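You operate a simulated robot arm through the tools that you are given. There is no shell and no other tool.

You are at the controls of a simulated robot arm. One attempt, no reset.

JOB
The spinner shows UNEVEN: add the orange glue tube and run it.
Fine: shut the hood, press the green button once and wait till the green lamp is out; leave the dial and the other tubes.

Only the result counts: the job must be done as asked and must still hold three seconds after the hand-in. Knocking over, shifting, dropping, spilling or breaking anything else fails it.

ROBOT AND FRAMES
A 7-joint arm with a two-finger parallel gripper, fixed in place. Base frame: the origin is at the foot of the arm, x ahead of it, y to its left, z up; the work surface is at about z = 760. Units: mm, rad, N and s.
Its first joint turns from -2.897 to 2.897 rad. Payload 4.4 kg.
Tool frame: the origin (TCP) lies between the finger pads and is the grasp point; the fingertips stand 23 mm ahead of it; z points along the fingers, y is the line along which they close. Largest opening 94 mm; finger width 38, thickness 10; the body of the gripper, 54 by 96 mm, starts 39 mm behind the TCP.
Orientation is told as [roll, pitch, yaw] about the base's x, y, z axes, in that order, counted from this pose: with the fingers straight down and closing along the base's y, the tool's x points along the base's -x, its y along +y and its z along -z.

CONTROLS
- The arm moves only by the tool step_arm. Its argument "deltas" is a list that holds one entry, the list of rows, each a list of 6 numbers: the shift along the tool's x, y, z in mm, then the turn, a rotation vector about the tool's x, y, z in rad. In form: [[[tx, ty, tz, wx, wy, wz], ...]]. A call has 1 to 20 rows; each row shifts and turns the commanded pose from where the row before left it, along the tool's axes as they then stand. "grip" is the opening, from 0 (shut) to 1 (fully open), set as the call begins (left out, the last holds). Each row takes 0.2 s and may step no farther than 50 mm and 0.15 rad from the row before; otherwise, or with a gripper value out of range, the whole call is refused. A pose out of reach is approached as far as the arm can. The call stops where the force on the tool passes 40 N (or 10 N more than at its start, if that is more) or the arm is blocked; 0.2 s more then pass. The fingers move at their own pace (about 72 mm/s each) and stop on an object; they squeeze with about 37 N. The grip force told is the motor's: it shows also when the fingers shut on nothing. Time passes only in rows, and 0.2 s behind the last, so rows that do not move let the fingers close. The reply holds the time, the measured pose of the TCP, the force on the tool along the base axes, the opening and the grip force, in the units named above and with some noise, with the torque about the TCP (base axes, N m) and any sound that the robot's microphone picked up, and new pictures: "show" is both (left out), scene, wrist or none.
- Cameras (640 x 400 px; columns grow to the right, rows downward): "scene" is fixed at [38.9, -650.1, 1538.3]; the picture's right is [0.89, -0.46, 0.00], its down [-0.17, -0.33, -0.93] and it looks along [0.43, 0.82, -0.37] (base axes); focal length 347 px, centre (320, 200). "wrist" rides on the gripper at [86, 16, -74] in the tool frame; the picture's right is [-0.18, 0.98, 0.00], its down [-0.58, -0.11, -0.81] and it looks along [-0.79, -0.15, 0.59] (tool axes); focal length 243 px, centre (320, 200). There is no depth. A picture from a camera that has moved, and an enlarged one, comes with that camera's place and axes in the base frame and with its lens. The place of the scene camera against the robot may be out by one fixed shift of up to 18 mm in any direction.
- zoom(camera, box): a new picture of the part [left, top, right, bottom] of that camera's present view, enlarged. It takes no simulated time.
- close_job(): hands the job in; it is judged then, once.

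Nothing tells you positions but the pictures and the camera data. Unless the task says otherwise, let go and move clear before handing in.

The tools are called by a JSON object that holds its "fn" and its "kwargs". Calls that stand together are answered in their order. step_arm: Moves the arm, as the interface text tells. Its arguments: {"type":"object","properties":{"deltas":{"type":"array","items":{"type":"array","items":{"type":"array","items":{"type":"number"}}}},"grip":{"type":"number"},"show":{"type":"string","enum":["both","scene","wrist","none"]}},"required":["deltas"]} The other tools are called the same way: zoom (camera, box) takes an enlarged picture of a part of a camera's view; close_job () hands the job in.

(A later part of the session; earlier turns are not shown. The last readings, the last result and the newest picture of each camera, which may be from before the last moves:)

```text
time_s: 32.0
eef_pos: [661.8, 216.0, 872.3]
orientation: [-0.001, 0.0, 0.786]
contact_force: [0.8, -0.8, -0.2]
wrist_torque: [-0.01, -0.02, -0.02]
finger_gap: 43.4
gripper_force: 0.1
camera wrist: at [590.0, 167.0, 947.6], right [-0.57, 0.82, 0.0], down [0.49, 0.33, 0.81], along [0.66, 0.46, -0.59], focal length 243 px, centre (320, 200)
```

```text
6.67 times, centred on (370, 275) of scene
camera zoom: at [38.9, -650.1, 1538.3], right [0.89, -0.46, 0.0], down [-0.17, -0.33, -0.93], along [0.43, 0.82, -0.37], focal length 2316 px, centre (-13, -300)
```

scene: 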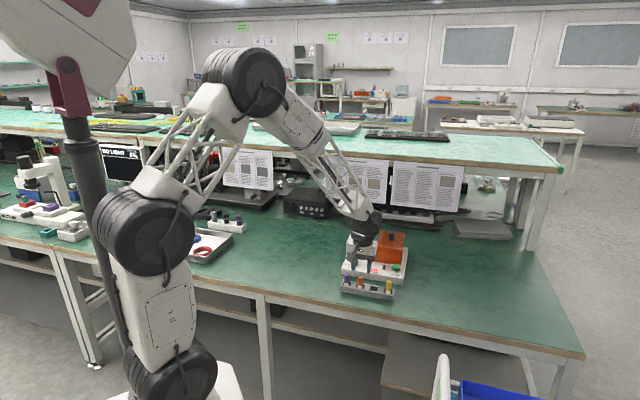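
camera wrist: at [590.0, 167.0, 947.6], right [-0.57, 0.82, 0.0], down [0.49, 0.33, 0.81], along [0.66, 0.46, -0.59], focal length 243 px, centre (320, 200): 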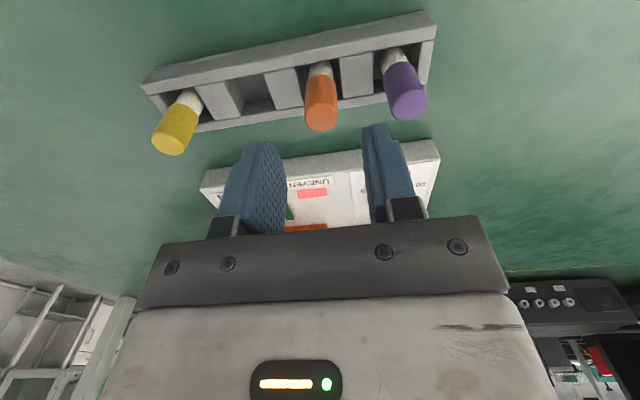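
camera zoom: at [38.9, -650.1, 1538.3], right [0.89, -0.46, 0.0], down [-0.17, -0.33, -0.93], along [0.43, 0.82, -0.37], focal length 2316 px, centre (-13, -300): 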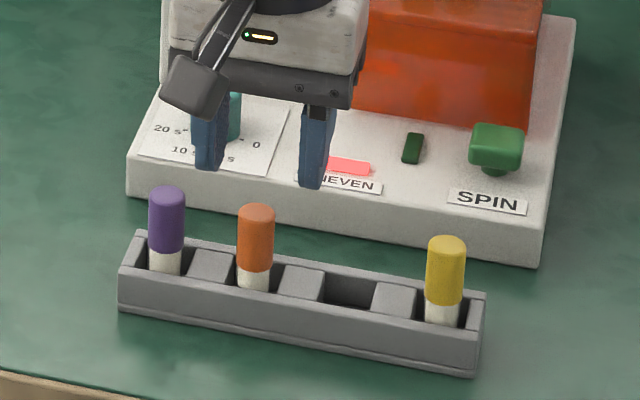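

The TCP is aligned with the cap along e1 and about 3 mm short along e2. I'll correct that and descend with a narrower gap.

{"fn": "step_arm", "kwargs": {"deltas": [[[-2.5, 0, 0, 0, 0, 0], [0, 0, 15, 0, 0, 0], [0, 0, 15, 0, 0, 0], [0, 0, 0, 0, 0, 0]]], "grip": 0.41}}

{"fn": "zoom", "kwargs": {"camera": "wrist", "box": [200, 60, 440, 240]}}

{"fn": "zoom", "kwargs": {"camera": "scene", "box": [335, 245, 405, 305]}}

```text
time_s: 33.0
eef_pos: [663.9, 218.3, 842.4]
orientation: [0.0, -0.001, 0.786]
contact_force: [0.1, 0.1, -0.1]
wrist_torque: [0.02, -0.01, 0.02]
finger_gap: 38.5
gripper_force: 0.0
camera wrist: at [591.8, 168.7, 917.7], right [-0.57, 0.82, 0.0], down [0.49, 0.33, 0.81], along [0.66, 0.46, -0.59], focal length 243 px, centre (320, 200)
```

scene: 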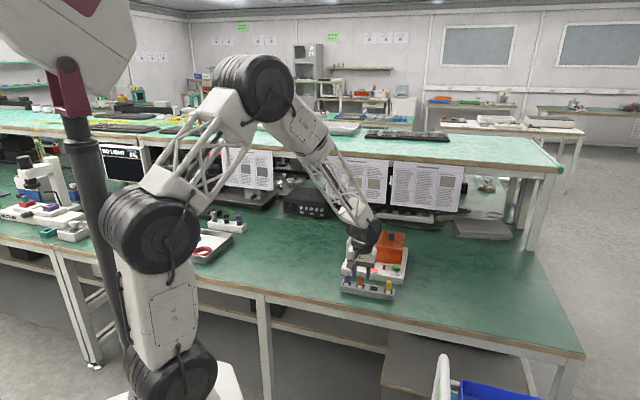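
wrist: 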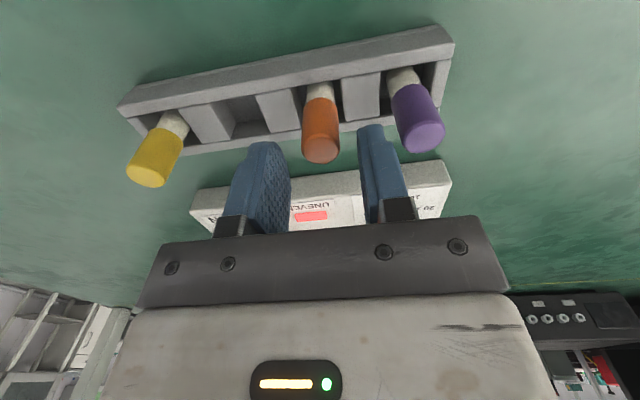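

```text
2.22 times, centred on (320, 150) of wrist
camera zoom: at [591.8, 168.7, 917.7], right [-0.57, 0.82, 0.0], down [0.49, 0.33, 0.81], along [0.66, 0.46, -0.59], focal length 539 px, centre (320, 311)
```

zoom: 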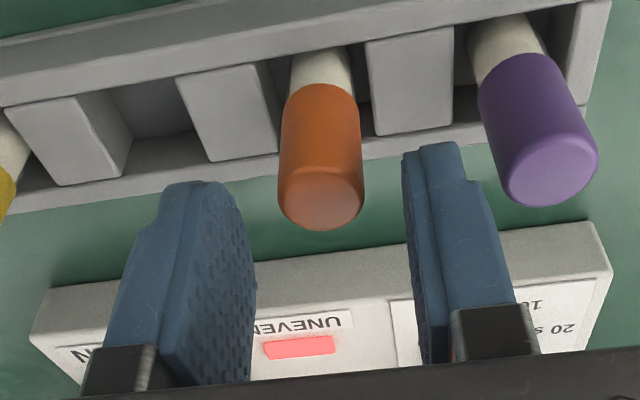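

```text
6.67 times, centred on (370, 275) of scene
camera zoom: at [38.9, -650.1, 1538.3], right [0.89, -0.46, 0.0], down [-0.17, -0.33, -0.93], along [0.43, 0.82, -0.37], focal length 2316 px, centre (-13, -300)
```

zoom: 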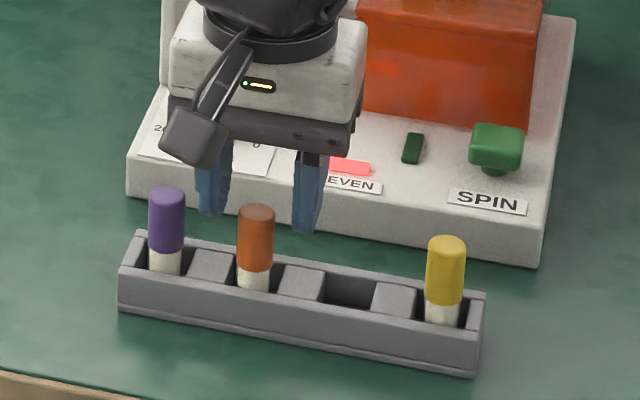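

Aligned: the cap is at (664, 219) and the TCP at (664, 218). I'll descend to z ≈ 813 and close.

{"fn": "step_arm", "kwargs": {"deltas": [[[0, 0, 15, 0, 0, 0], [0, 0, 14, 0, 0, 0], [0, 0, 0, 0, 0, 0]]], "show": "wrist"}}

{"fn": "zoom", "kwargs": {"camera": "scene", "box": [335, 245, 405, 305]}}

```text
time_s: 33.8
eef_pos: [662.4, 218.0, 814.5]
orientation: [0.002, 0.0, 0.787]
contact_force: [0.0, 0.3, -1.3]
wrist_torque: [0.04, -0.02, -0.03]
finger_gap: 38.5
gripper_force: 0.0
camera wrist: at [591.4, 168.0, 889.0], right [-0.57, 0.82, 0.0], down [0.49, 0.33, 0.81], along [0.66, 0.46, -0.59], focal length 243 px, centre (320, 200)
```

wrist: 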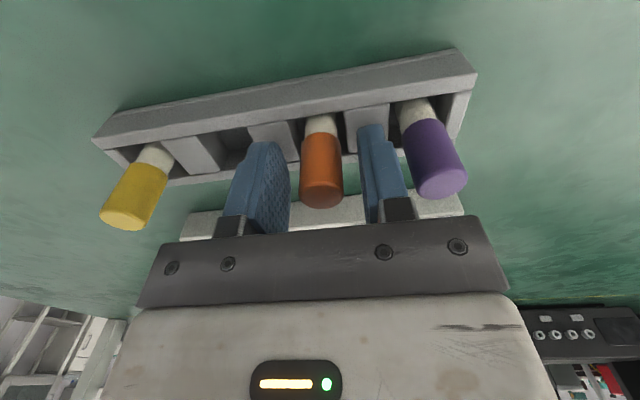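

```text
6.67 times, centred on (370, 275) of scene
camera zoom: at [38.9, -650.1, 1538.3], right [0.89, -0.46, 0.0], down [-0.17, -0.33, -0.93], along [0.43, 0.82, -0.37], focal length 2316 px, centre (-13, -300)
```

zoom: 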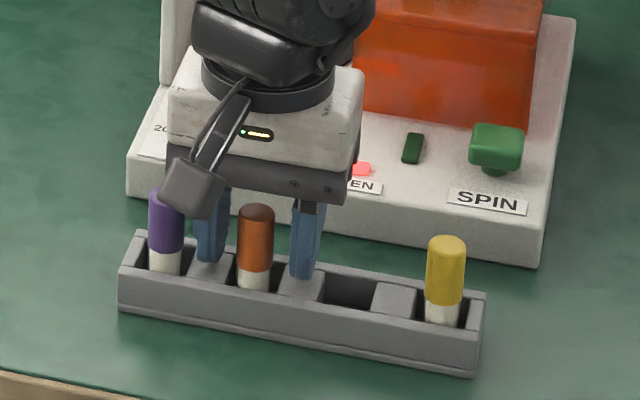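

{"fn": "step_arm", "kwargs": {"deltas": [[[0, 0, 0, 0, 0, 0], [0, 0, 0, 0, 0, 0], [0, 0, 0, 0, 0, 0]]], "grip": 0, "show": "wrist"}}

```text
time_s: 34.6
eef_pos: [664.1, 217.5, 813.4]
orientation: [0.0, 0.002, 0.784]
contact_force: [0.4, -0.6, -0.4]
wrist_torque: [0.0, 0.01, 0.01]
finger_gap: 18.8
gripper_force: 37.2
camera wrist: at [591.4, 168.0, 889.1], right [-0.57, 0.82, 0.0], down [0.49, 0.33, 0.81], along [0.66, 0.46, -0.59], focal length 243 px, centre (320, 200)
```

wrist: 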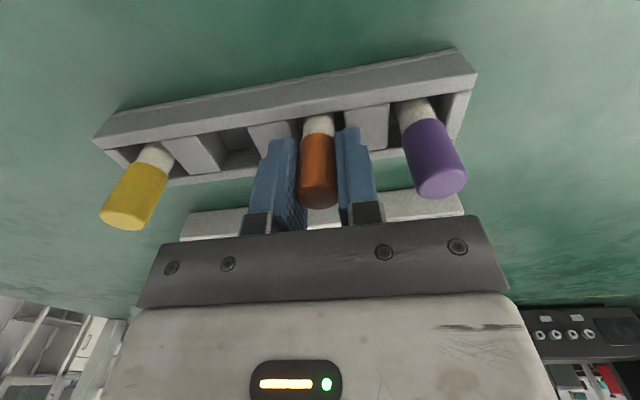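

The orange tube is gripped (18.8 mm). I'll lift it straight up.

{"fn": "step_arm", "kwargs": {"deltas": [[[0, 0, -10, 0, 0, 0], [0, 0, -15, 0, 0, 0], [0, 0, -25, 0, 0, 0], [0, 0, -25, 0, 0, 0], [0, 0, -25, 0, 0, 0], [0, 0, 0, 0, 0, 0]]]}}

{"fn": "zoom", "kwargs": {"camera": "wrist", "box": [240, 80, 400, 220]}}

{"fn": "zoom", "kwargs": {"camera": "scene", "box": [335, 235, 405, 305]}}

```text
time_s: 36.0
eef_pos: [662.9, 217.6, 914.6]
orientation: [0.001, 0.0, 0.784]
contact_force: [0.0, 0.3, 0.2]
wrist_torque: [-0.01, 0.01, 0.01]
finger_gap: 19.0
gripper_force: 36.7
camera wrist: at [591.2, 168.7, 989.2], right [-0.57, 0.82, 0.0], down [0.49, 0.33, 0.81], along [0.66, 0.46, -0.59], focal length 243 px, centre (320, 200)
```

scene: 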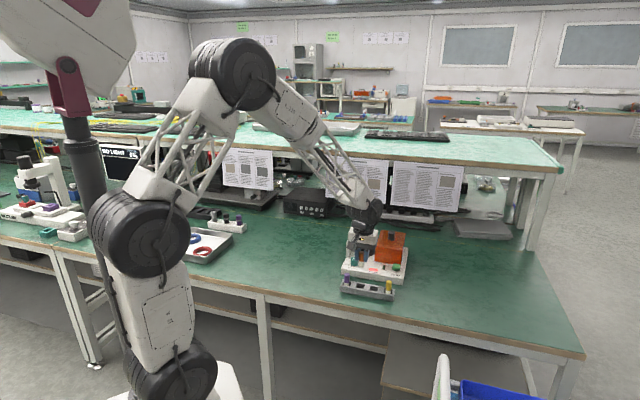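
wrist: 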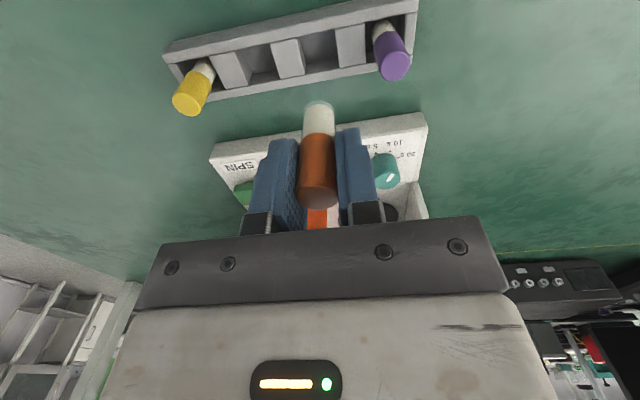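

```text
2.86 times, centred on (320, 150) of wrist
camera zoom: at [591.2, 168.7, 989.2], right [-0.57, 0.82, 0.0], down [0.49, 0.33, 0.81], along [0.66, 0.46, -0.59], focal length 693 px, centre (320, 343)
```

zoom: 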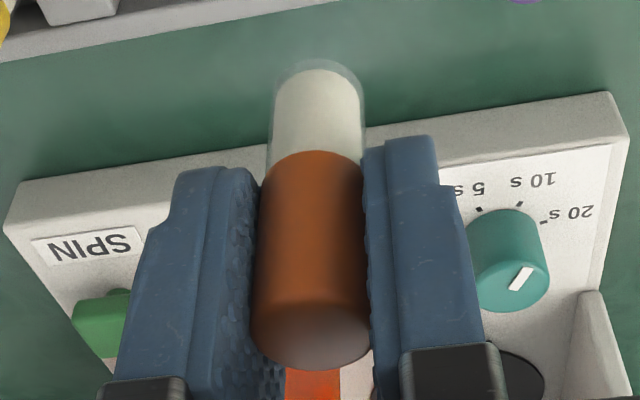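

```text
5.71 times, centred on (370, 270) of scene
camera zoom: at [38.9, -650.1, 1538.3], right [0.89, -0.46, 0.0], down [-0.17, -0.33, -0.93], along [0.43, 0.82, -0.37], focal length 1985 px, centre (34, -200)
```

zoom: 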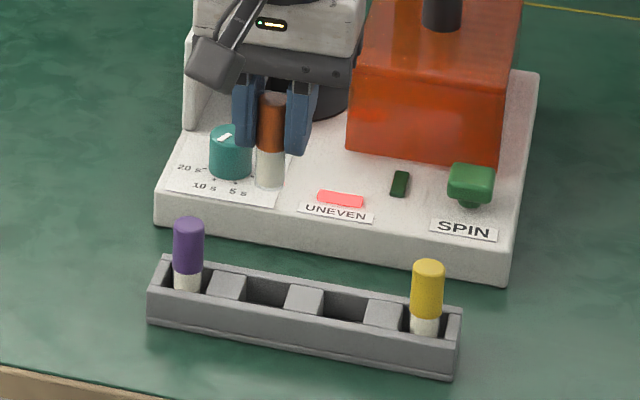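

The tube is held upright and clear of the rack. I'll carry it to a hover over the empty socket.

{"fn": "step_arm", "kwargs": {"deltas": [[[-42.5, 6.3, 0, 0, 0, 0], [-42.5, 6.3, 0, 0, 0, 0], [-42.5, 6.3, 0, 0, 0, 0], [-42.5, 6.3, 0, 0, 0, 0], [-42.4, 6.2, 0, 0, 0, 0], [0, 0, 10, 0, 0, 0], [0, 0, 0, 0, 0, 0]]]}}

{"fn": "zoom", "kwargs": {"camera": "wrist", "box": [240, 40, 400, 200]}}

{"fn": "zoom", "kwargs": {"camera": "scene", "box": [335, 215, 405, 285]}}

```text
time_s: 37.6
eef_pos: [790.9, 392.2, 903.5]
orientation: [0.002, 0.0, 0.784]
contact_force: [0.7, 0.8, -0.8]
wrist_torque: [0.0, 0.01, -0.02]
finger_gap: 18.7
gripper_force: 36.5
camera wrist: at [718.8, 341.6, 978.4], right [-0.57, 0.82, 0.0], down [0.49, 0.33, 0.81], along [0.66, 0.46, -0.59], focal length 243 px, centre (320, 200)
```

scene: 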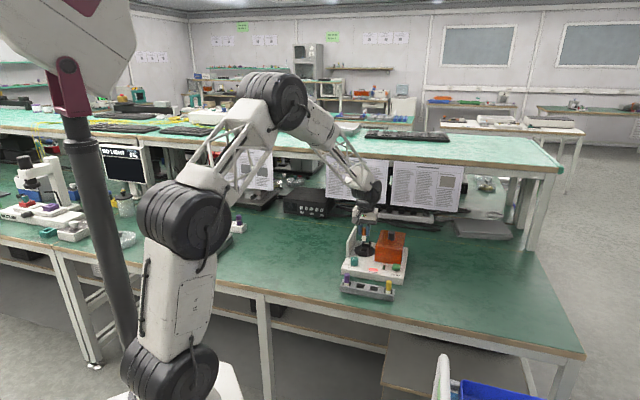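
wrist: 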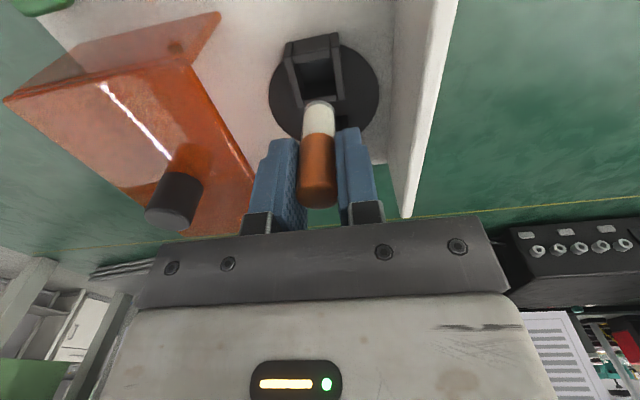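

```text
2.50 times, centred on (320, 120) of wrist
camera zoom: at [718.8, 341.6, 978.4], right [-0.57, 0.82, 0.0], down [0.49, 0.33, 0.81], along [0.66, 0.46, -0.59], focal length 606 px, centre (320, 400)
```

zoom: 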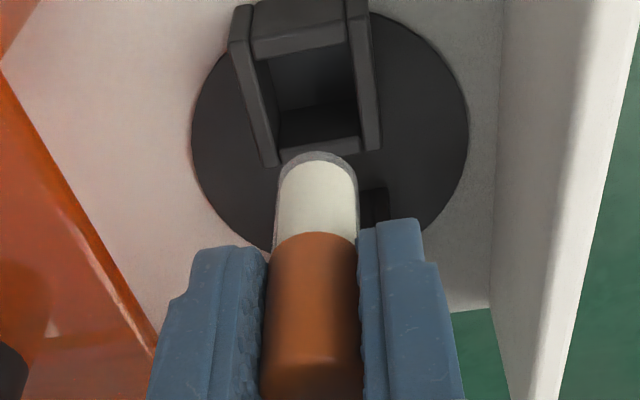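

```text
5.71 times, centred on (370, 250) of scene
camera zoom: at [38.9, -650.1, 1538.3], right [0.89, -0.46, 0.0], down [-0.17, -0.33, -0.93], along [0.43, 0.82, -0.37], focal length 1985 px, centre (34, -86)
```

zoom: 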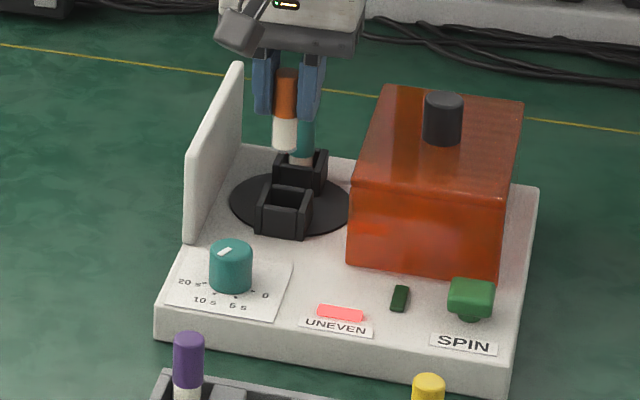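

I need a precise fix on the socket, so I'll zoom in tighter.

{"fn": "zoom", "kwargs": {"camera": "wrist", "box": [265, 20, 385, 120]}}

{"fn": "zoom", "kwargs": {"camera": "scene", "box": [355, 220, 395, 260]}}

```text
4.00 times, centred on (325, 70) of wrist
camera zoom: at [718.8, 341.6, 978.4], right [-0.57, 0.82, 0.0], down [0.49, 0.33, 0.81], along [0.66, 0.46, -0.59], focal length 970 px, centre (300, 720)
```

zoom: 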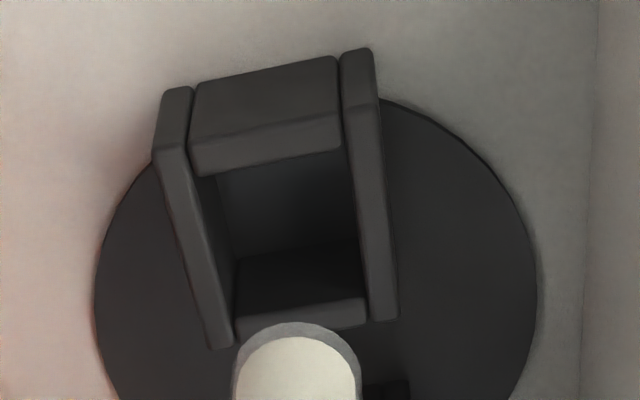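

```text
10.00 times, centred on (375, 240) of scene
camera zoom: at [38.9, -650.1, 1538.3], right [0.89, -0.46, 0.0], down [-0.17, -0.33, -0.93], along [0.43, 0.82, -0.37], focal length 3473 px, centre (-230, -200)
```

zoom: 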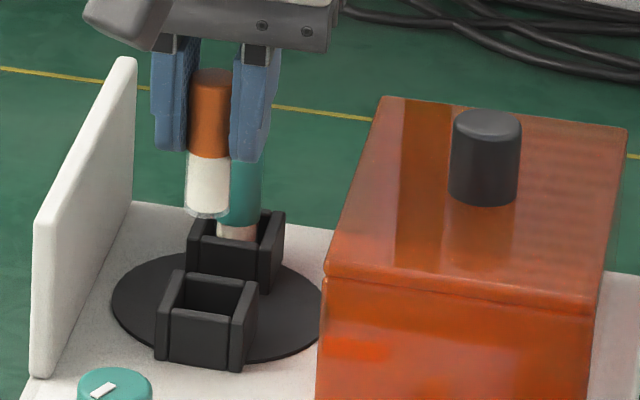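

The socket opening centre works out near (793.5, 390.7) with its rim around z 807 and about 26 mm inside. I'll shift 2.5 mm along +e1 and 1 mm along +e2, lower partway and check again.

{"fn": "step_arm", "kwargs": {"deltas": [[[-1, -2.5, 0, 0, 0, 0], [0, 0, 10, 0, 0, 0], [0, 0, 10, 0, 0, 0], [0, 0, 8, 0, 0, 0], [0, 0, 0, 0, 0, 0]]], "show": "wrist"}}

{"fn": "zoom", "kwargs": {"camera": "wrist", "box": [265, 50, 385, 150]}}

{"fn": "zoom", "kwargs": {"camera": "scene", "box": [355, 220, 395, 260]}}

```text
time_s: 38.8
eef_pos: [795.7, 388.8, 875.3]
orientation: [0.0, 0.002, 0.785]
contact_force: [-0.5, -0.2, -0.7]
wrist_torque: [-0.01, 0.01, 0.02]
finger_gap: 18.7
gripper_force: 37.4
camera wrist: at [722.3, 338.8, 949.6], right [-0.57, 0.82, 0.0], down [0.49, 0.33, 0.81], along [0.66, 0.46, -0.59], focal length 243 px, centre (320, 200)
```

wrist: 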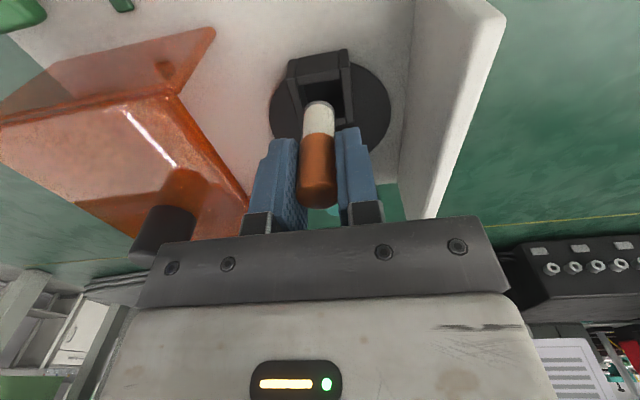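

```text
4.00 times, centred on (325, 100) of wrist
camera zoom: at [722.3, 338.8, 949.6], right [-0.57, 0.82, 0.0], down [0.49, 0.33, 0.81], along [0.66, 0.46, -0.59], focal length 970 px, centre (300, 600)
```

zoom: 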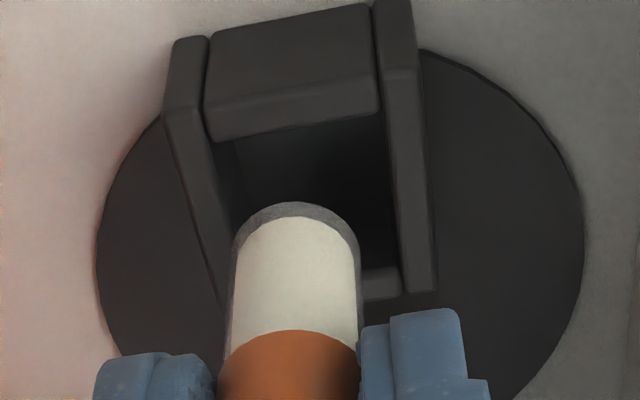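

```text
10.00 times, centred on (375, 240) of scene
camera zoom: at [38.9, -650.1, 1538.3], right [0.89, -0.46, 0.0], down [-0.17, -0.33, -0.93], along [0.43, 0.82, -0.37], focal length 3473 px, centre (-230, -200)
```

zoom: 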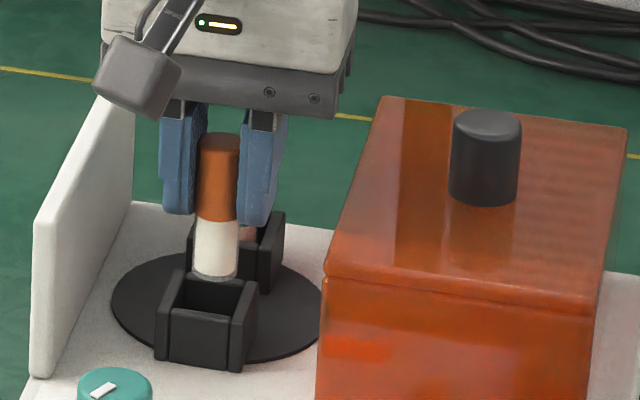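

It overshot e1 slightly, and both cameras say about 1.8 mm. I'll correct and lower to just above the rim.

{"fn": "step_arm", "kwargs": {"deltas": [[[-0.5, 1.8, 0, 0, 0, 0], [0, 0, 5, 0, 0, 0], [0, 0, 5, 0, 0, 0], [0, 0, 0, 0, 0, 0]]], "show": "wrist"}}

{"fn": "zoom", "kwargs": {"camera": "wrist", "box": [265, 50, 385, 150]}}

{"fn": "zoom", "kwargs": {"camera": "scene", "box": [355, 220, 395, 260]}}

```text
time_s: 39.8
eef_pos: [792.5, 390.1, 866.3]
orientation: [-0.001, -0.001, 0.785]
contact_force: [-0.2, 0.0, 0.2]
wrist_torque: [-0.03, 0.0, -0.01]
finger_gap: 18.7
gripper_force: 37.0
camera wrist: at [720.3, 340.6, 941.1], right [-0.57, 0.82, 0.0], down [0.49, 0.33, 0.81], along [0.66, 0.46, -0.59], focal length 243 px, centre (320, 200)
```

wrist: 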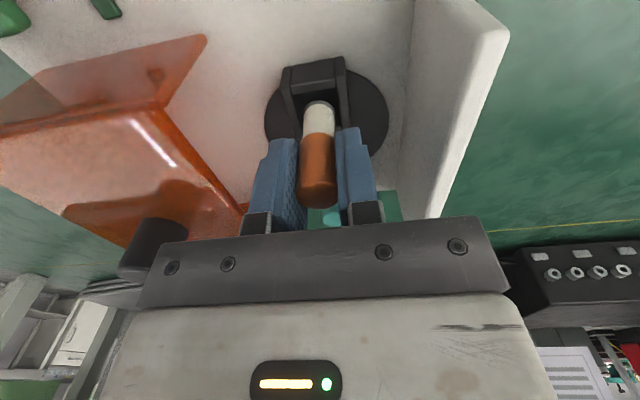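

```text
4.00 times, centred on (325, 100) of wrist
camera zoom: at [720.3, 340.6, 941.1], right [-0.57, 0.82, 0.0], down [0.49, 0.33, 0.81], along [0.66, 0.46, -0.59], focal length 970 px, centre (300, 600)
```

zoom: 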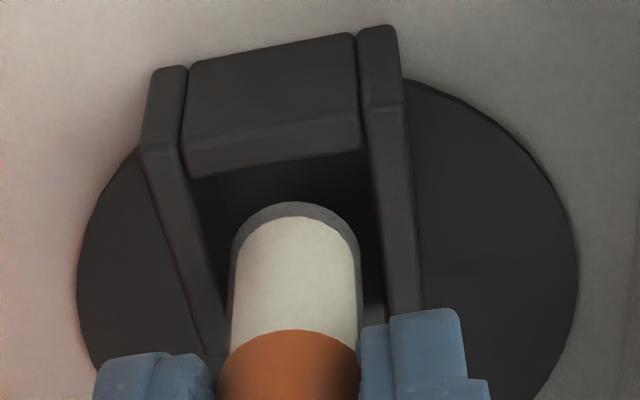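

```text
10.00 times, centred on (375, 240) of scene
camera zoom: at [38.9, -650.1, 1538.3], right [0.89, -0.46, 0.0], down [-0.17, -0.33, -0.93], along [0.43, 0.82, -0.37], focal length 3473 px, centre (-230, -200)
```

zoom: 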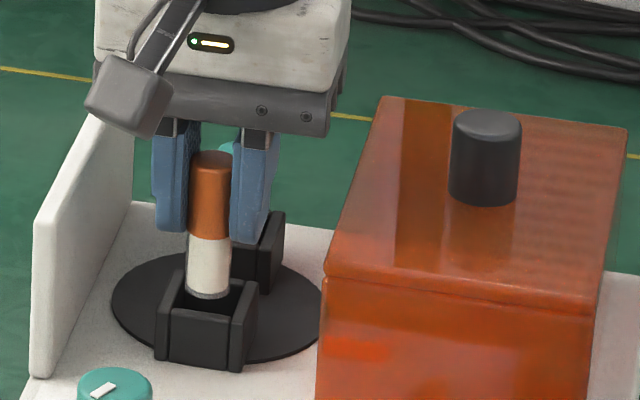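

Aligned within about 1 mm on both cameras. I'll lower into the socket and watch the force.

{"fn": "step_arm", "kwargs": {"deltas": [[[-0.7, -0.4, 0, 0, 0, 0], [0, 0, 4, 0, 0, 0], [0, 0, 4, 0, 0, 0], [0, 0, 3, 0, 0, 0], [0, 0, 0, 0, 0, 0]]], "show": "wrist"}}

{"fn": "zoom", "kwargs": {"camera": "scene", "box": [355, 220, 395, 260]}}

```text
time_s: 41.0
eef_pos: [793.4, 390.3, 854.6]
orientation: [-0.001, 0.001, 0.786]
contact_force: [0.1, 0.3, -0.6]
wrist_torque: [0.01, -0.01, 0.01]
finger_gap: 18.7
gripper_force: 37.5
camera wrist: at [721.5, 341.3, 929.3], right [-0.57, 0.82, 0.0], down [0.49, 0.34, 0.81], along [0.66, 0.46, -0.59], focal length 243 px, centre (320, 200)
```

wrist: 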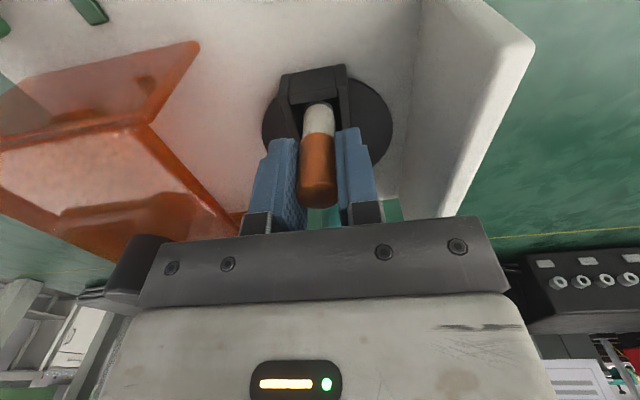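

```text
10.00 times, centred on (375, 240) of scene
camera zoom: at [38.9, -650.1, 1538.3], right [0.89, -0.46, 0.0], down [-0.17, -0.33, -0.93], along [0.43, 0.82, -0.37], focal length 3473 px, centre (-230, -200)
```

zoom: 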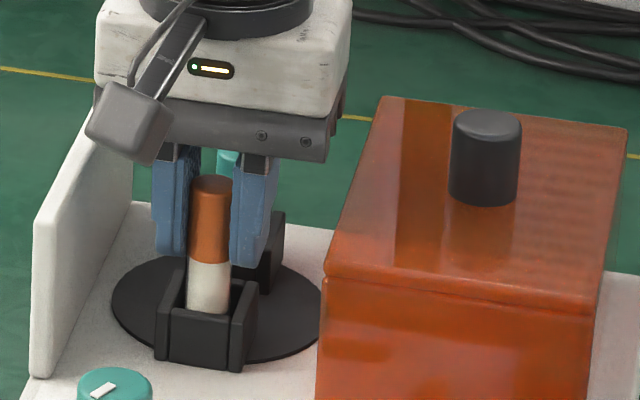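

The tube has entered the socket with no contact force. I'll keep lowering in small steps until it touches the floor.

{"fn": "step_arm", "kwargs": {"deltas": [[[0, 0, 2, 0, 0, 0], [0, 0, 2, 0, 0, 0], [0, 0, 2, 0, 0, 0], [0, 0, 0, 0, 0, 0]]], "show": "none"}}

{"fn": "zoom", "kwargs": {"camera": "scene", "box": [355, 220, 395, 260]}}

{"fn": "zoom", "kwargs": {"camera": "wrist", "box": [265, 60, 385, 160]}}

```text
time_s: 42.0
eef_pos: [793.9, 390.7, 848.1]
orientation: [-0.001, 0.001, 0.786]
contact_force: [-0.1, -0.8, -0.3]
wrist_torque: [-0.01, 0.02, 0.01]
finger_gap: 18.5
gripper_force: 36.6
```

```text
10.00 times, centred on (375, 240) of scene
camera zoom: at [38.9, -650.1, 1538.3], right [0.89, -0.46, 0.0], down [-0.17, -0.33, -0.93], along [0.43, 0.82, -0.37], focal length 3473 px, centre (-230, -200)
```

zoom: 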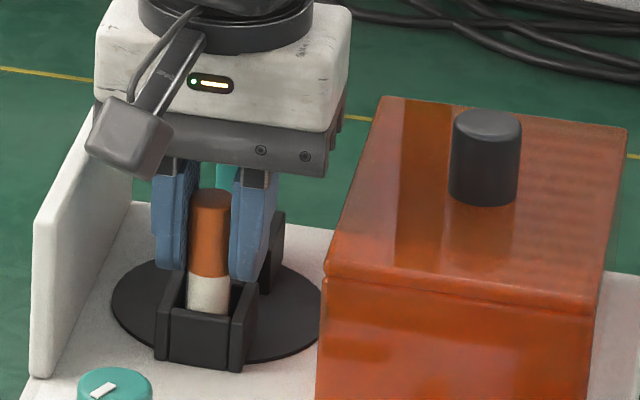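

```text
4.00 times, centred on (325, 110) of wrist
camera zoom: at [721.5, 341.2, 922.9], right [-0.57, 0.82, 0.0], down [0.49, 0.33, 0.81], along [0.66, 0.46, -0.59], focal length 970 px, centre (300, 560)
```

zoom: 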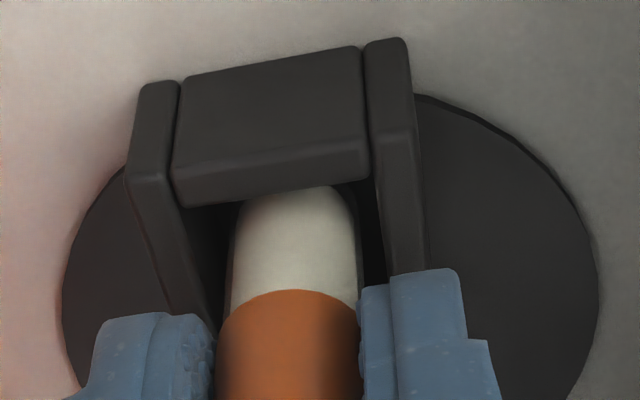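

{"fn": "step_arm", "kwargs": {"deltas": [[[0, 0, 1.5, 0, 0, 0], [0, 0, 1.5, 0, 0, 0], [0, 0, 0, 0, 0, 0]]], "show": "none"}}

```text
time_s: 42.8
eef_pos: [793.4, 391.1, 845.9]
orientation: [0.0, 0.001, 0.784]
contact_force: [0.2, 0.4, 0.3]
wrist_torque: [0.02, 0.0, -0.01]
finger_gap: 18.7
gripper_force: 37.2
```

{"fn": "step_arm", "kwargs": {"deltas": [[[0, 0, 1.2, 0, 0, 0], [0, 0, 1.2, 0, 0, 0], [0, 0, 0, 0, 0, 0]]], "show": "none"}}

{"fn": "zoom", "kwargs": {"camera": "scene", "box": [355, 220, 395, 260]}}

```text
time_s: 43.6
eef_pos: [794.4, 390.0, 842.3]
orientation: [0.0, 0.0, 0.786]
contact_force: [0.4, -1.0, 0.0]
wrist_torque: [-0.01, -0.01, 0.01]
finger_gap: 18.7
gripper_force: 37.2
```

```text
10.00 times, centred on (375, 240) of scene
camera zoom: at [38.9, -650.1, 1538.3], right [0.89, -0.46, 0.0], down [-0.17, -0.33, -0.93], along [0.43, 0.82, -0.37], focal length 3473 px, centre (-230, -200)
```

zoom: 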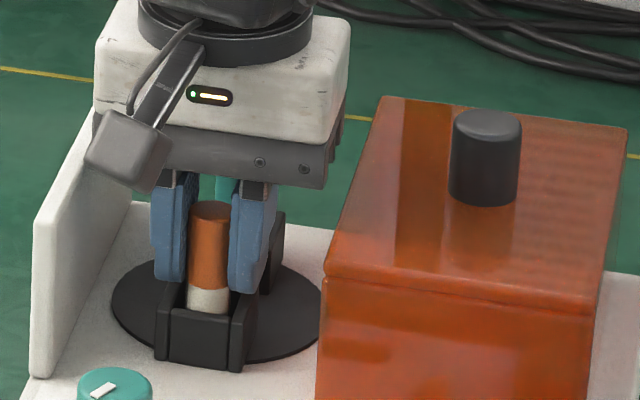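

{"fn": "step_arm", "kwargs": {"deltas": [[[0, 0, 1, 0, 0, 0], [0, 0, 1, 0, 0, 0], [0, 0, 0, 0, 0, 0]]], "show": "none"}}

```text
time_s: 44.4
eef_pos: [793.8, 390.6, 839.8]
orientation: [-0.002, 0.004, 0.787]
contact_force: [-0.4, 0.3, -1.4]
wrist_torque: [0.01, -0.03, 0.01]
finger_gap: 18.3
gripper_force: 36.8
```

{"fn": "step_arm", "kwargs": {"deltas": [[[0, 0, 1, 0, 0, 0], [0, 0, 0, 0, 0, 0]]], "show": "wrist"}}

{"fn": "zoom", "kwargs": {"camera": "scene", "box": [360, 225, 390, 255]}}

{"fn": "zoom", "kwargs": {"camera": "wrist", "box": [265, 60, 385, 160]}}

```text
time_s: 45.0
eef_pos: [793.6, 390.9, 838.9]
orientation: [0.0, 0.002, 0.786]
contact_force: [0.6, -0.4, -0.9]
wrist_torque: [-0.02, -0.01, 0.0]
finger_gap: 18.7
gripper_force: 37.1
camera wrist: at [721.2, 341.2, 914.6], right [-0.57, 0.82, 0.0], down [0.49, 0.33, 0.81], along [0.66, 0.46, -0.59], focal length 243 px, centre (320, 200)
```

wrist: 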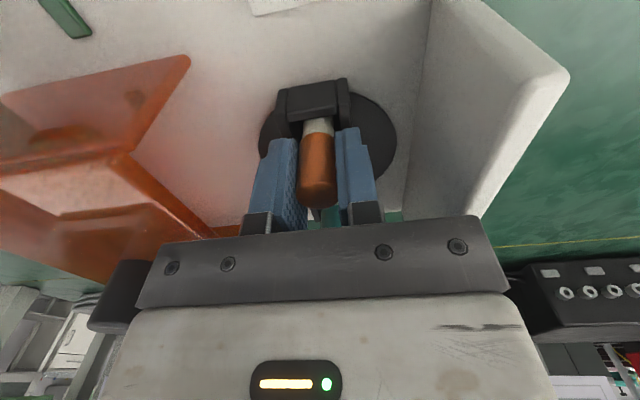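

```text
13.33 times, centred on (375, 240) of scene
camera zoom: at [38.9, -650.1, 1538.3], right [0.89, -0.46, 0.0], down [-0.17, -0.33, -0.93], along [0.43, 0.82, -0.37], focal length 4631 px, centre (-413, -333)
```

zoom: 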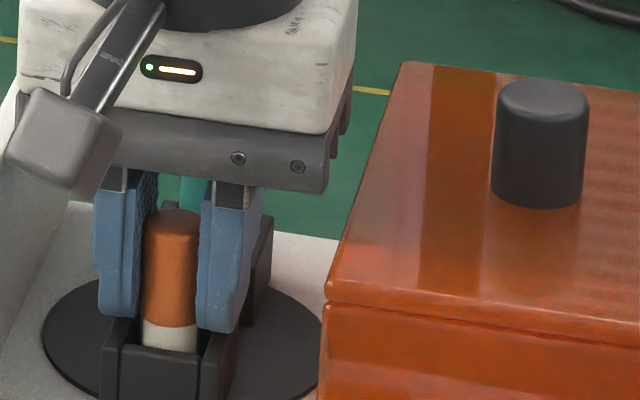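

```text
4.00 times, centred on (325, 110) of wrist
camera zoom: at [721.2, 341.2, 914.6], right [-0.57, 0.82, 0.0], down [0.49, 0.33, 0.81], along [0.66, 0.46, -0.59], focal length 970 px, centre (300, 560)
```

zoom: 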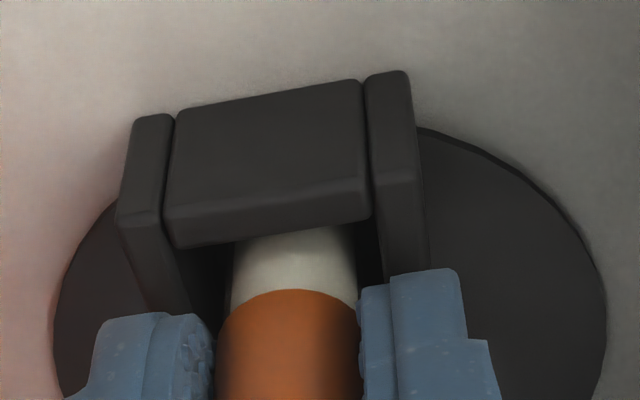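

{"fn": "step_arm", "kwargs": {"deltas": [[[0, 0, 1, 0, 0, 0], [0, 0, 0, 0, 0, 0]]], "show": "none"}}

```text
time_s: 45.6
eef_pos: [794.0, 389.7, 837.3]
orientation: [-0.001, 0.004, 0.786]
contact_force: [-0.4, -0.2, -0.2]
wrist_torque: [-0.02, -0.03, 0.04]
finger_gap: 18.6
gripper_force: 37.2
```

{"fn": "step_arm", "kwargs": {"deltas": [[[0, 0, 1, 0, 0, 0], [0, 0, 0, 0, 0, 0]]], "show": "none"}}

{"fn": "zoom", "kwargs": {"camera": "scene", "box": [360, 225, 390, 255]}}

{"fn": "zoom", "kwargs": {"camera": "wrist", "box": [265, 60, 385, 160]}}

```text
time_s: 46.2
eef_pos: [794.0, 390.5, 837.3]
orientation: [0.0, -0.001, 0.786]
contact_force: [-1.7, -0.9, 11.4]
wrist_torque: [-0.06, 0.11, -0.01]
finger_gap: 18.7
gripper_force: 36.9
```

```text
13.33 times, centred on (375, 240) of scene
camera zoom: at [38.9, -650.1, 1538.3], right [0.89, -0.46, 0.0], down [-0.17, -0.33, -0.93], along [0.43, 0.82, -0.37], focal length 4631 px, centre (-413, -333)
```

zoom: 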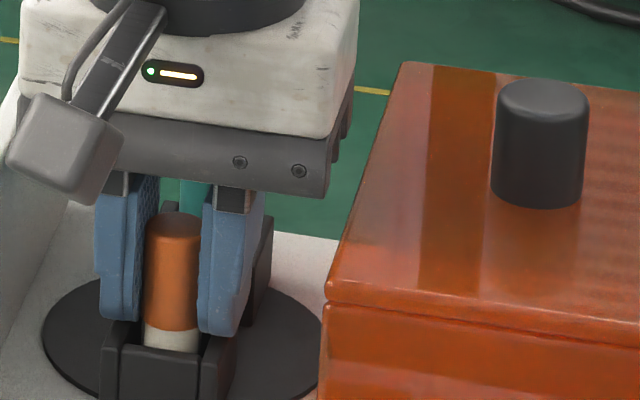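

```text
4.00 times, centred on (325, 110) of wrist
camera zoom: at [721.7, 341.2, 913.0], right [-0.57, 0.82, 0.0], down [0.49, 0.33, 0.81], along [0.67, 0.46, -0.59], focal length 970 px, centre (300, 560)
```

zoom: 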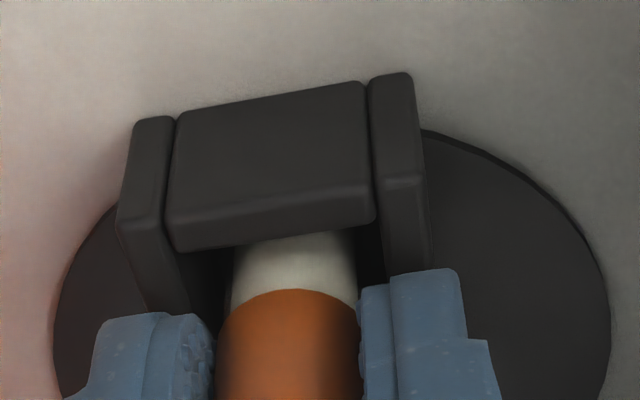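

Contact with the floor shows at 11 N, so the tube is seated. I'll ease up slightly, open a little and rise straight up.

{"fn": "step_arm", "kwargs": {"deltas": [[[0, 0, -0.8, 0, 0, 0], [0, 0, 0, 0, 0, 0]]], "show": "none"}}

{"fn": "step_arm", "kwargs": {"deltas": [[[0, 0, 0, 0, 0, 0], [0, 0, 0, 0, 0, 0]]], "grip": 0.38, "show": "wrist"}}

{"fn": "zoom", "kwargs": {"camera": "scene", "box": [355, 220, 395, 260]}}

```text
time_s: 46.8
eef_pos: [793.3, 391.2, 838.3]
orientation: [0.0, 0.003, 0.785]
contact_force: [2.7, 0.5, 5.9]
wrist_torque: [0.01, -0.09, 0.01]
finger_gap: 18.8
gripper_force: 36.7
```

```text
time_s: 47.4
eef_pos: [793.3, 391.1, 839.0]
orientation: [-0.002, 0.002, 0.787]
contact_force: [-0.4, -0.1, 0.3]
wrist_torque: [0.05, 0.02, -0.03]
finger_gap: 35.6
gripper_force: 0.0
camera wrist: at [721.3, 341.2, 913.0], right [-0.57, 0.82, 0.0], down [0.49, 0.34, 0.81], along [0.66, 0.46, -0.59], focal length 243 px, centre (320, 200)
```

wrist: 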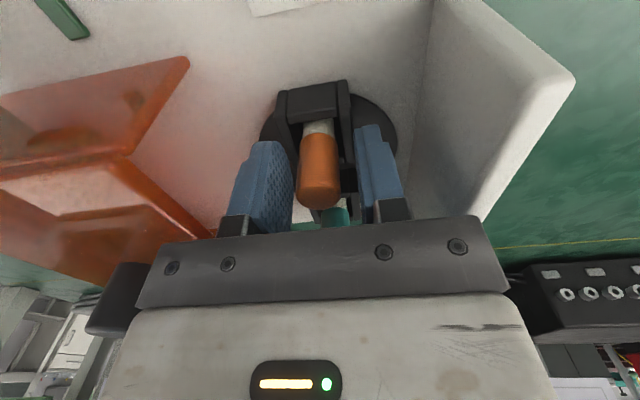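

```text
10.00 times, centred on (375, 240) of scene
camera zoom: at [38.9, -650.1, 1538.3], right [0.89, -0.46, 0.0], down [-0.17, -0.33, -0.93], along [0.43, 0.82, -0.37], focal length 3473 px, centre (-230, -200)
```

zoom: 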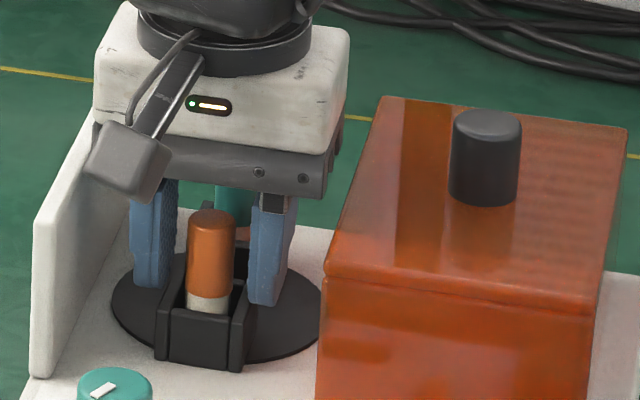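

{"fn": "step_arm", "kwargs": {"deltas": [[[0, 0, -10, 0, 0, 0], [0, 0, -20, 0, 0, 0], [0, 0, -30, 0, 0, 0], [0, 0, -40, 0, 0, 0], [0, 0, -30, 0, 0, 0], [0, 0, 0, 0, 0, 0]]]}}

{"fn": "zoom", "kwargs": {"camera": "scene", "box": [335, 220, 415, 300]}}

{"fn": "zoom", "kwargs": {"camera": "wrist", "box": [220, 0, 440, 160]}}

```text
time_s: 48.8
eef_pos: [792.3, 390.9, 968.3]
orientation: [0.0, 0.0, 0.786]
contact_force: [0.6, 0.1, -0.1]
wrist_torque: [0.0, -0.05, 0.0]
finger_gap: 35.8
gripper_force: 0.0
camera wrist: at [720.7, 341.9, 1042.5], right [-0.57, 0.82, 0.0], down [0.49, 0.33, 0.81], along [0.66, 0.46, -0.59], focal length 243 px, centre (320, 200)
```

scene: 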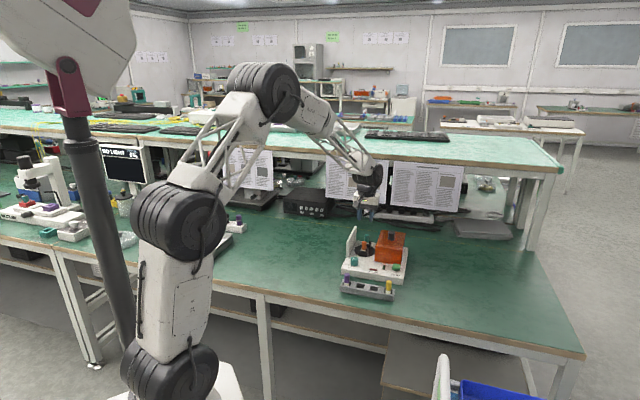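
wrist: 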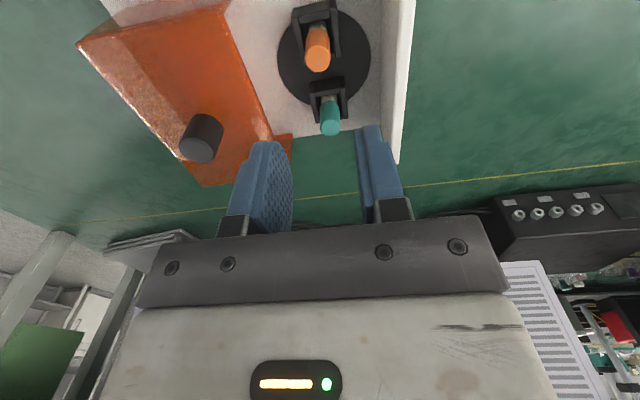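

```text
5.00 times, centred on (375, 260) of scene
camera zoom: at [38.9, -650.1, 1538.3], right [0.89, -0.46, 0.0], down [-0.17, -0.33, -0.93], along [0.43, 0.82, -0.37], focal length 1737 px, centre (45, -100)
```

zoom: 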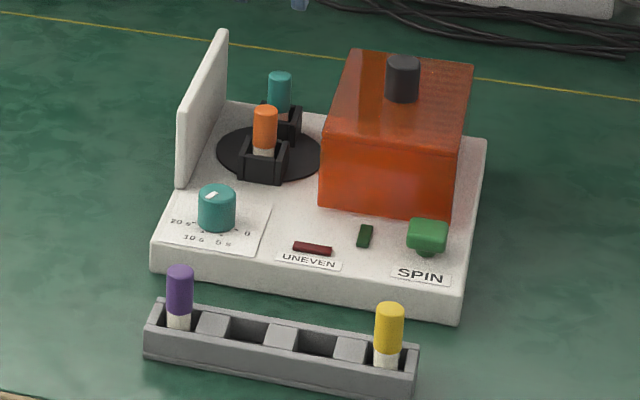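

```text
2.50 times, centred on (330, 80) of wrist
camera zoom: at [720.7, 341.9, 1042.5], right [-0.57, 0.82, 0.0], down [0.49, 0.33, 0.81], along [0.66, 0.46, -0.59], focal length 606 px, centre (295, 500)
```

zoom: 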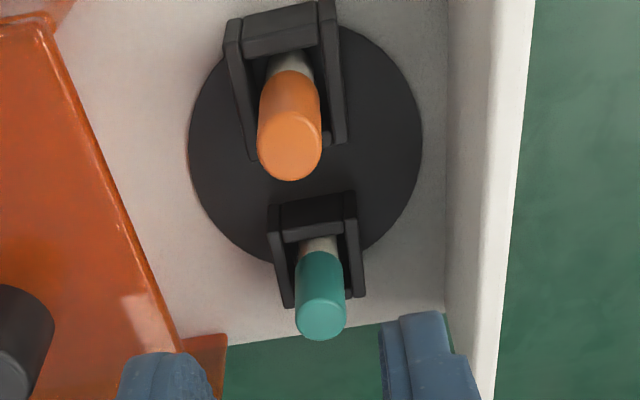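

The UNEVEN lamp is out and the orange tube is seated opposite the teal one. Next I'll hover over the knob to shut the hood.

{"fn": "step_arm", "kwargs": {"deltas": [[[-9.8, -35.3, 0, 0, 0, 0], [-9.8, -35.3, 0, 0, 0, 0], [-9.8, -35.3, 0, 0, 0, 0], [0, 0, 25, 0, 0, 0], [0, 0, 20, 0, 0, 0], [0, 0, 0, 0, 0, 0]]], "grip": 0.8, "show": "wrist"}}

```text
time_s: 50.2
eef_pos: [889.2, 337.9, 925.0]
orientation: [0.0, 0.0, 0.785]
contact_force: [0.4, -0.1, 0.4]
wrist_torque: [-0.03, -0.01, -0.02]
finger_gap: 75.2
gripper_force: 0.0
camera wrist: at [816.5, 288.9, 998.9], right [-0.57, 0.82, 0.0], down [0.49, 0.33, 0.81], along [0.66, 0.46, -0.59], focal length 243 px, centre (320, 200)
```

wrist: 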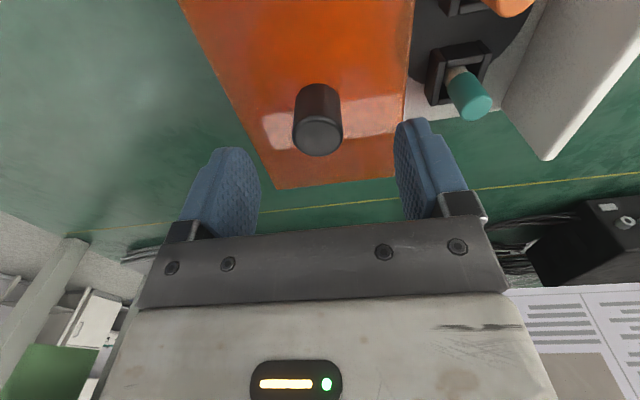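

{"fn": "step_arm", "kwargs": {"deltas": [[[1.5, -1, 12, 0, 0, 0], [0, 0, 12, 0, 0, 0], [0, 0, 9.5, 0, 0, 0], [0, 0, 0, 0, 0, 0]]], "show": "none"}}

{"fn": "step_arm", "kwargs": {"deltas": [[[0, 0, 0, 0, 0, 0], [0, 0, 0, 0, 0, 0], [0, 0, 0, 0, 0, 0], [0, 0, 0, 0, 0, 0]]], "grip": 0, "show": "wrist"}}

```text
time_s: 51.2
eef_pos: [887.5, 335.8, 890.4]
orientation: [0.001, 0.0, 0.783]
contact_force: [0.1, -0.2, -0.3]
wrist_torque: [0.0, 0.03, -0.03]
finger_gap: 75.3
gripper_force: 0.1
```

```text
time_s: 52.2
eef_pos: [887.3, 336.2, 889.4]
orientation: [0.0, 0.003, 0.787]
contact_force: [-24.2, 18.4, 3.6]
wrist_torque: [-0.51, 0.07, 0.04]
finger_gap: 27.6
gripper_force: 44.9
camera wrist: at [815.6, 286.0, 964.6], right [-0.57, 0.82, 0.0], down [0.49, 0.34, 0.81], along [0.66, 0.46, -0.59], focal length 243 px, centre (320, 200)
```

wrist: 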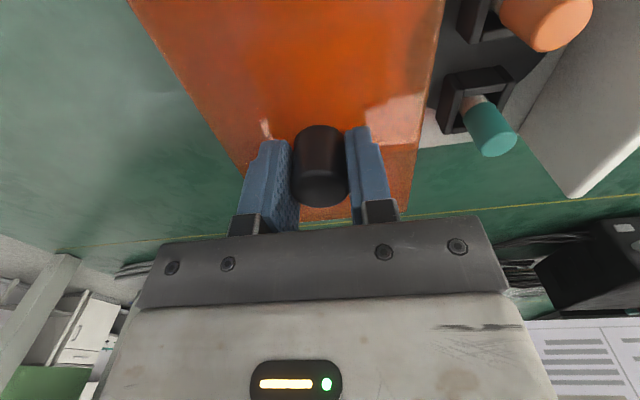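

The knob is gripped with the hood at its open stop. I'll slide it back along −e1 and watch the side forces.

{"fn": "step_arm", "kwargs": {"deltas": [[[0, 4, 0, 0, 0, 0], [0, 8, 0, 0, 0, 0], [0, 8, 0, 0, 0, 0], [0, 8, 0, 0, 0, 0]]], "show": "none"}}

```text
time_s: 53.2
eef_pos: [869.5, 354.8, 890.1]
orientation: [-0.001, 0.002, 0.788]
contact_force: [-0.8, -1.3, -11.2]
wrist_torque: [0.22, -1.13, 0.2]
finger_gap: 27.4
gripper_force: 44.6
```

{"fn": "step_arm", "kwargs": {"deltas": [[[0, 8, 0, 0, 0, 0], [0, 8, 0, 0, 0, 0], [0, 8, 0, 0, 0, 0], [0, 8, 0, 0, 0, 0]]], "show": "wrist"}}

```text
time_s: 54.2
eef_pos: [846.8, 377.5, 890.8]
orientation: [0.0, 0.002, 0.784]
contact_force: [-19.6, -20.9, -5.7]
wrist_torque: [-0.58, -0.22, -0.03]
finger_gap: 27.6
gripper_force: 45.4
camera wrist: at [774.2, 327.9, 964.8], right [-0.57, 0.82, 0.0], down [0.49, 0.34, 0.8], along [0.66, 0.46, -0.59], focal length 243 px, centre (320, 200)
```

wrist: 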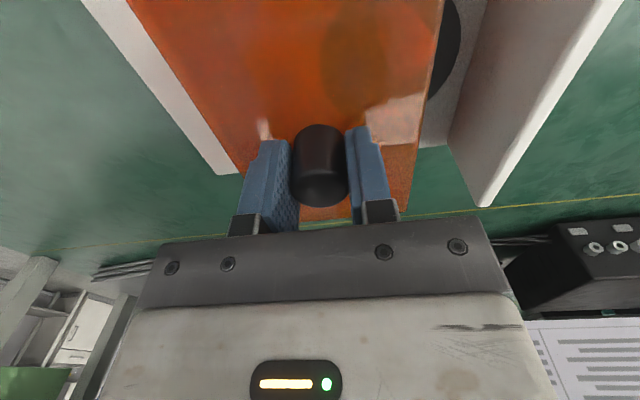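

{"fn": "step_arm", "kwargs": {"deltas": [[[0.9, 1, 0, 0, 0, 0], [0.15, 6, 0, 0, 0, 0], [0.15, 6, 0, 0, 0, 0], [0.15, 6, 0, 0, 0, 0]]], "show": "none"}}

```text
time_s: 55.2
eef_pos: [832.4, 391.2, 891.2]
orientation: [0.0, 0.001, 0.788]
contact_force: [10.3, 10.5, -24.8]
wrist_torque: [-0.33, -0.5, 0.01]
finger_gap: 27.4
gripper_force: 45.0
```

{"fn": "step_arm", "kwargs": {"deltas": [[[-0.4, 5, 0.6, 0, 0, 0], [0.05, 6, 0, 0, 0, 0], [0.05, 6, 0, 0, 0, 0]]], "show": "wrist"}}

{"fn": "zoom", "kwargs": {"camera": "scene", "box": [335, 220, 415, 300]}}

```text
time_s: 56.0
eef_pos: [821.0, 401.8, 889.1]
orientation: [0.0, 0.001, 0.784]
contact_force: [-2.6, -2.5, -1.4]
wrist_torque: [-0.52, 1.32, 0.05]
finger_gap: 27.6
gripper_force: 44.9
camera wrist: at [749.0, 353.0, 964.9], right [-0.57, 0.82, 0.0], down [0.49, 0.33, 0.81], along [0.66, 0.46, -0.59], focal length 243 px, centre (320, 200)
```

wrist: 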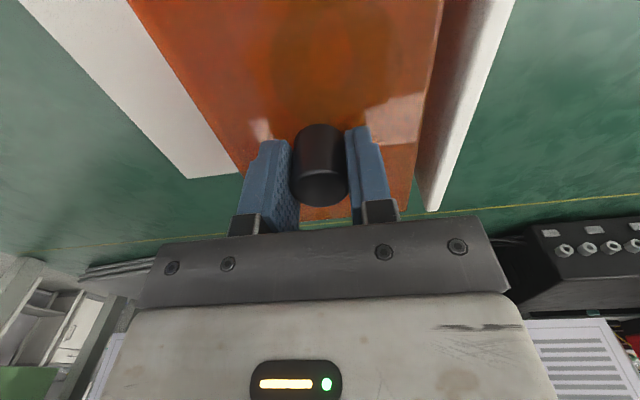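

```text
5.00 times, centred on (375, 260) of scene
camera zoom: at [38.9, -650.1, 1538.3], right [0.89, -0.46, 0.0], down [-0.17, -0.33, -0.93], along [0.43, 0.82, -0.37], focal length 1737 px, centre (45, -100)
```

zoom: 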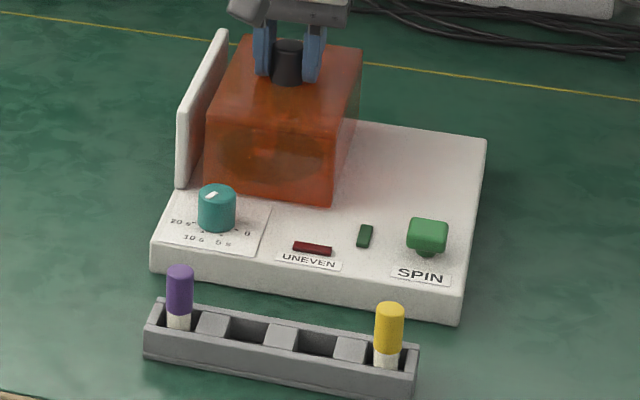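

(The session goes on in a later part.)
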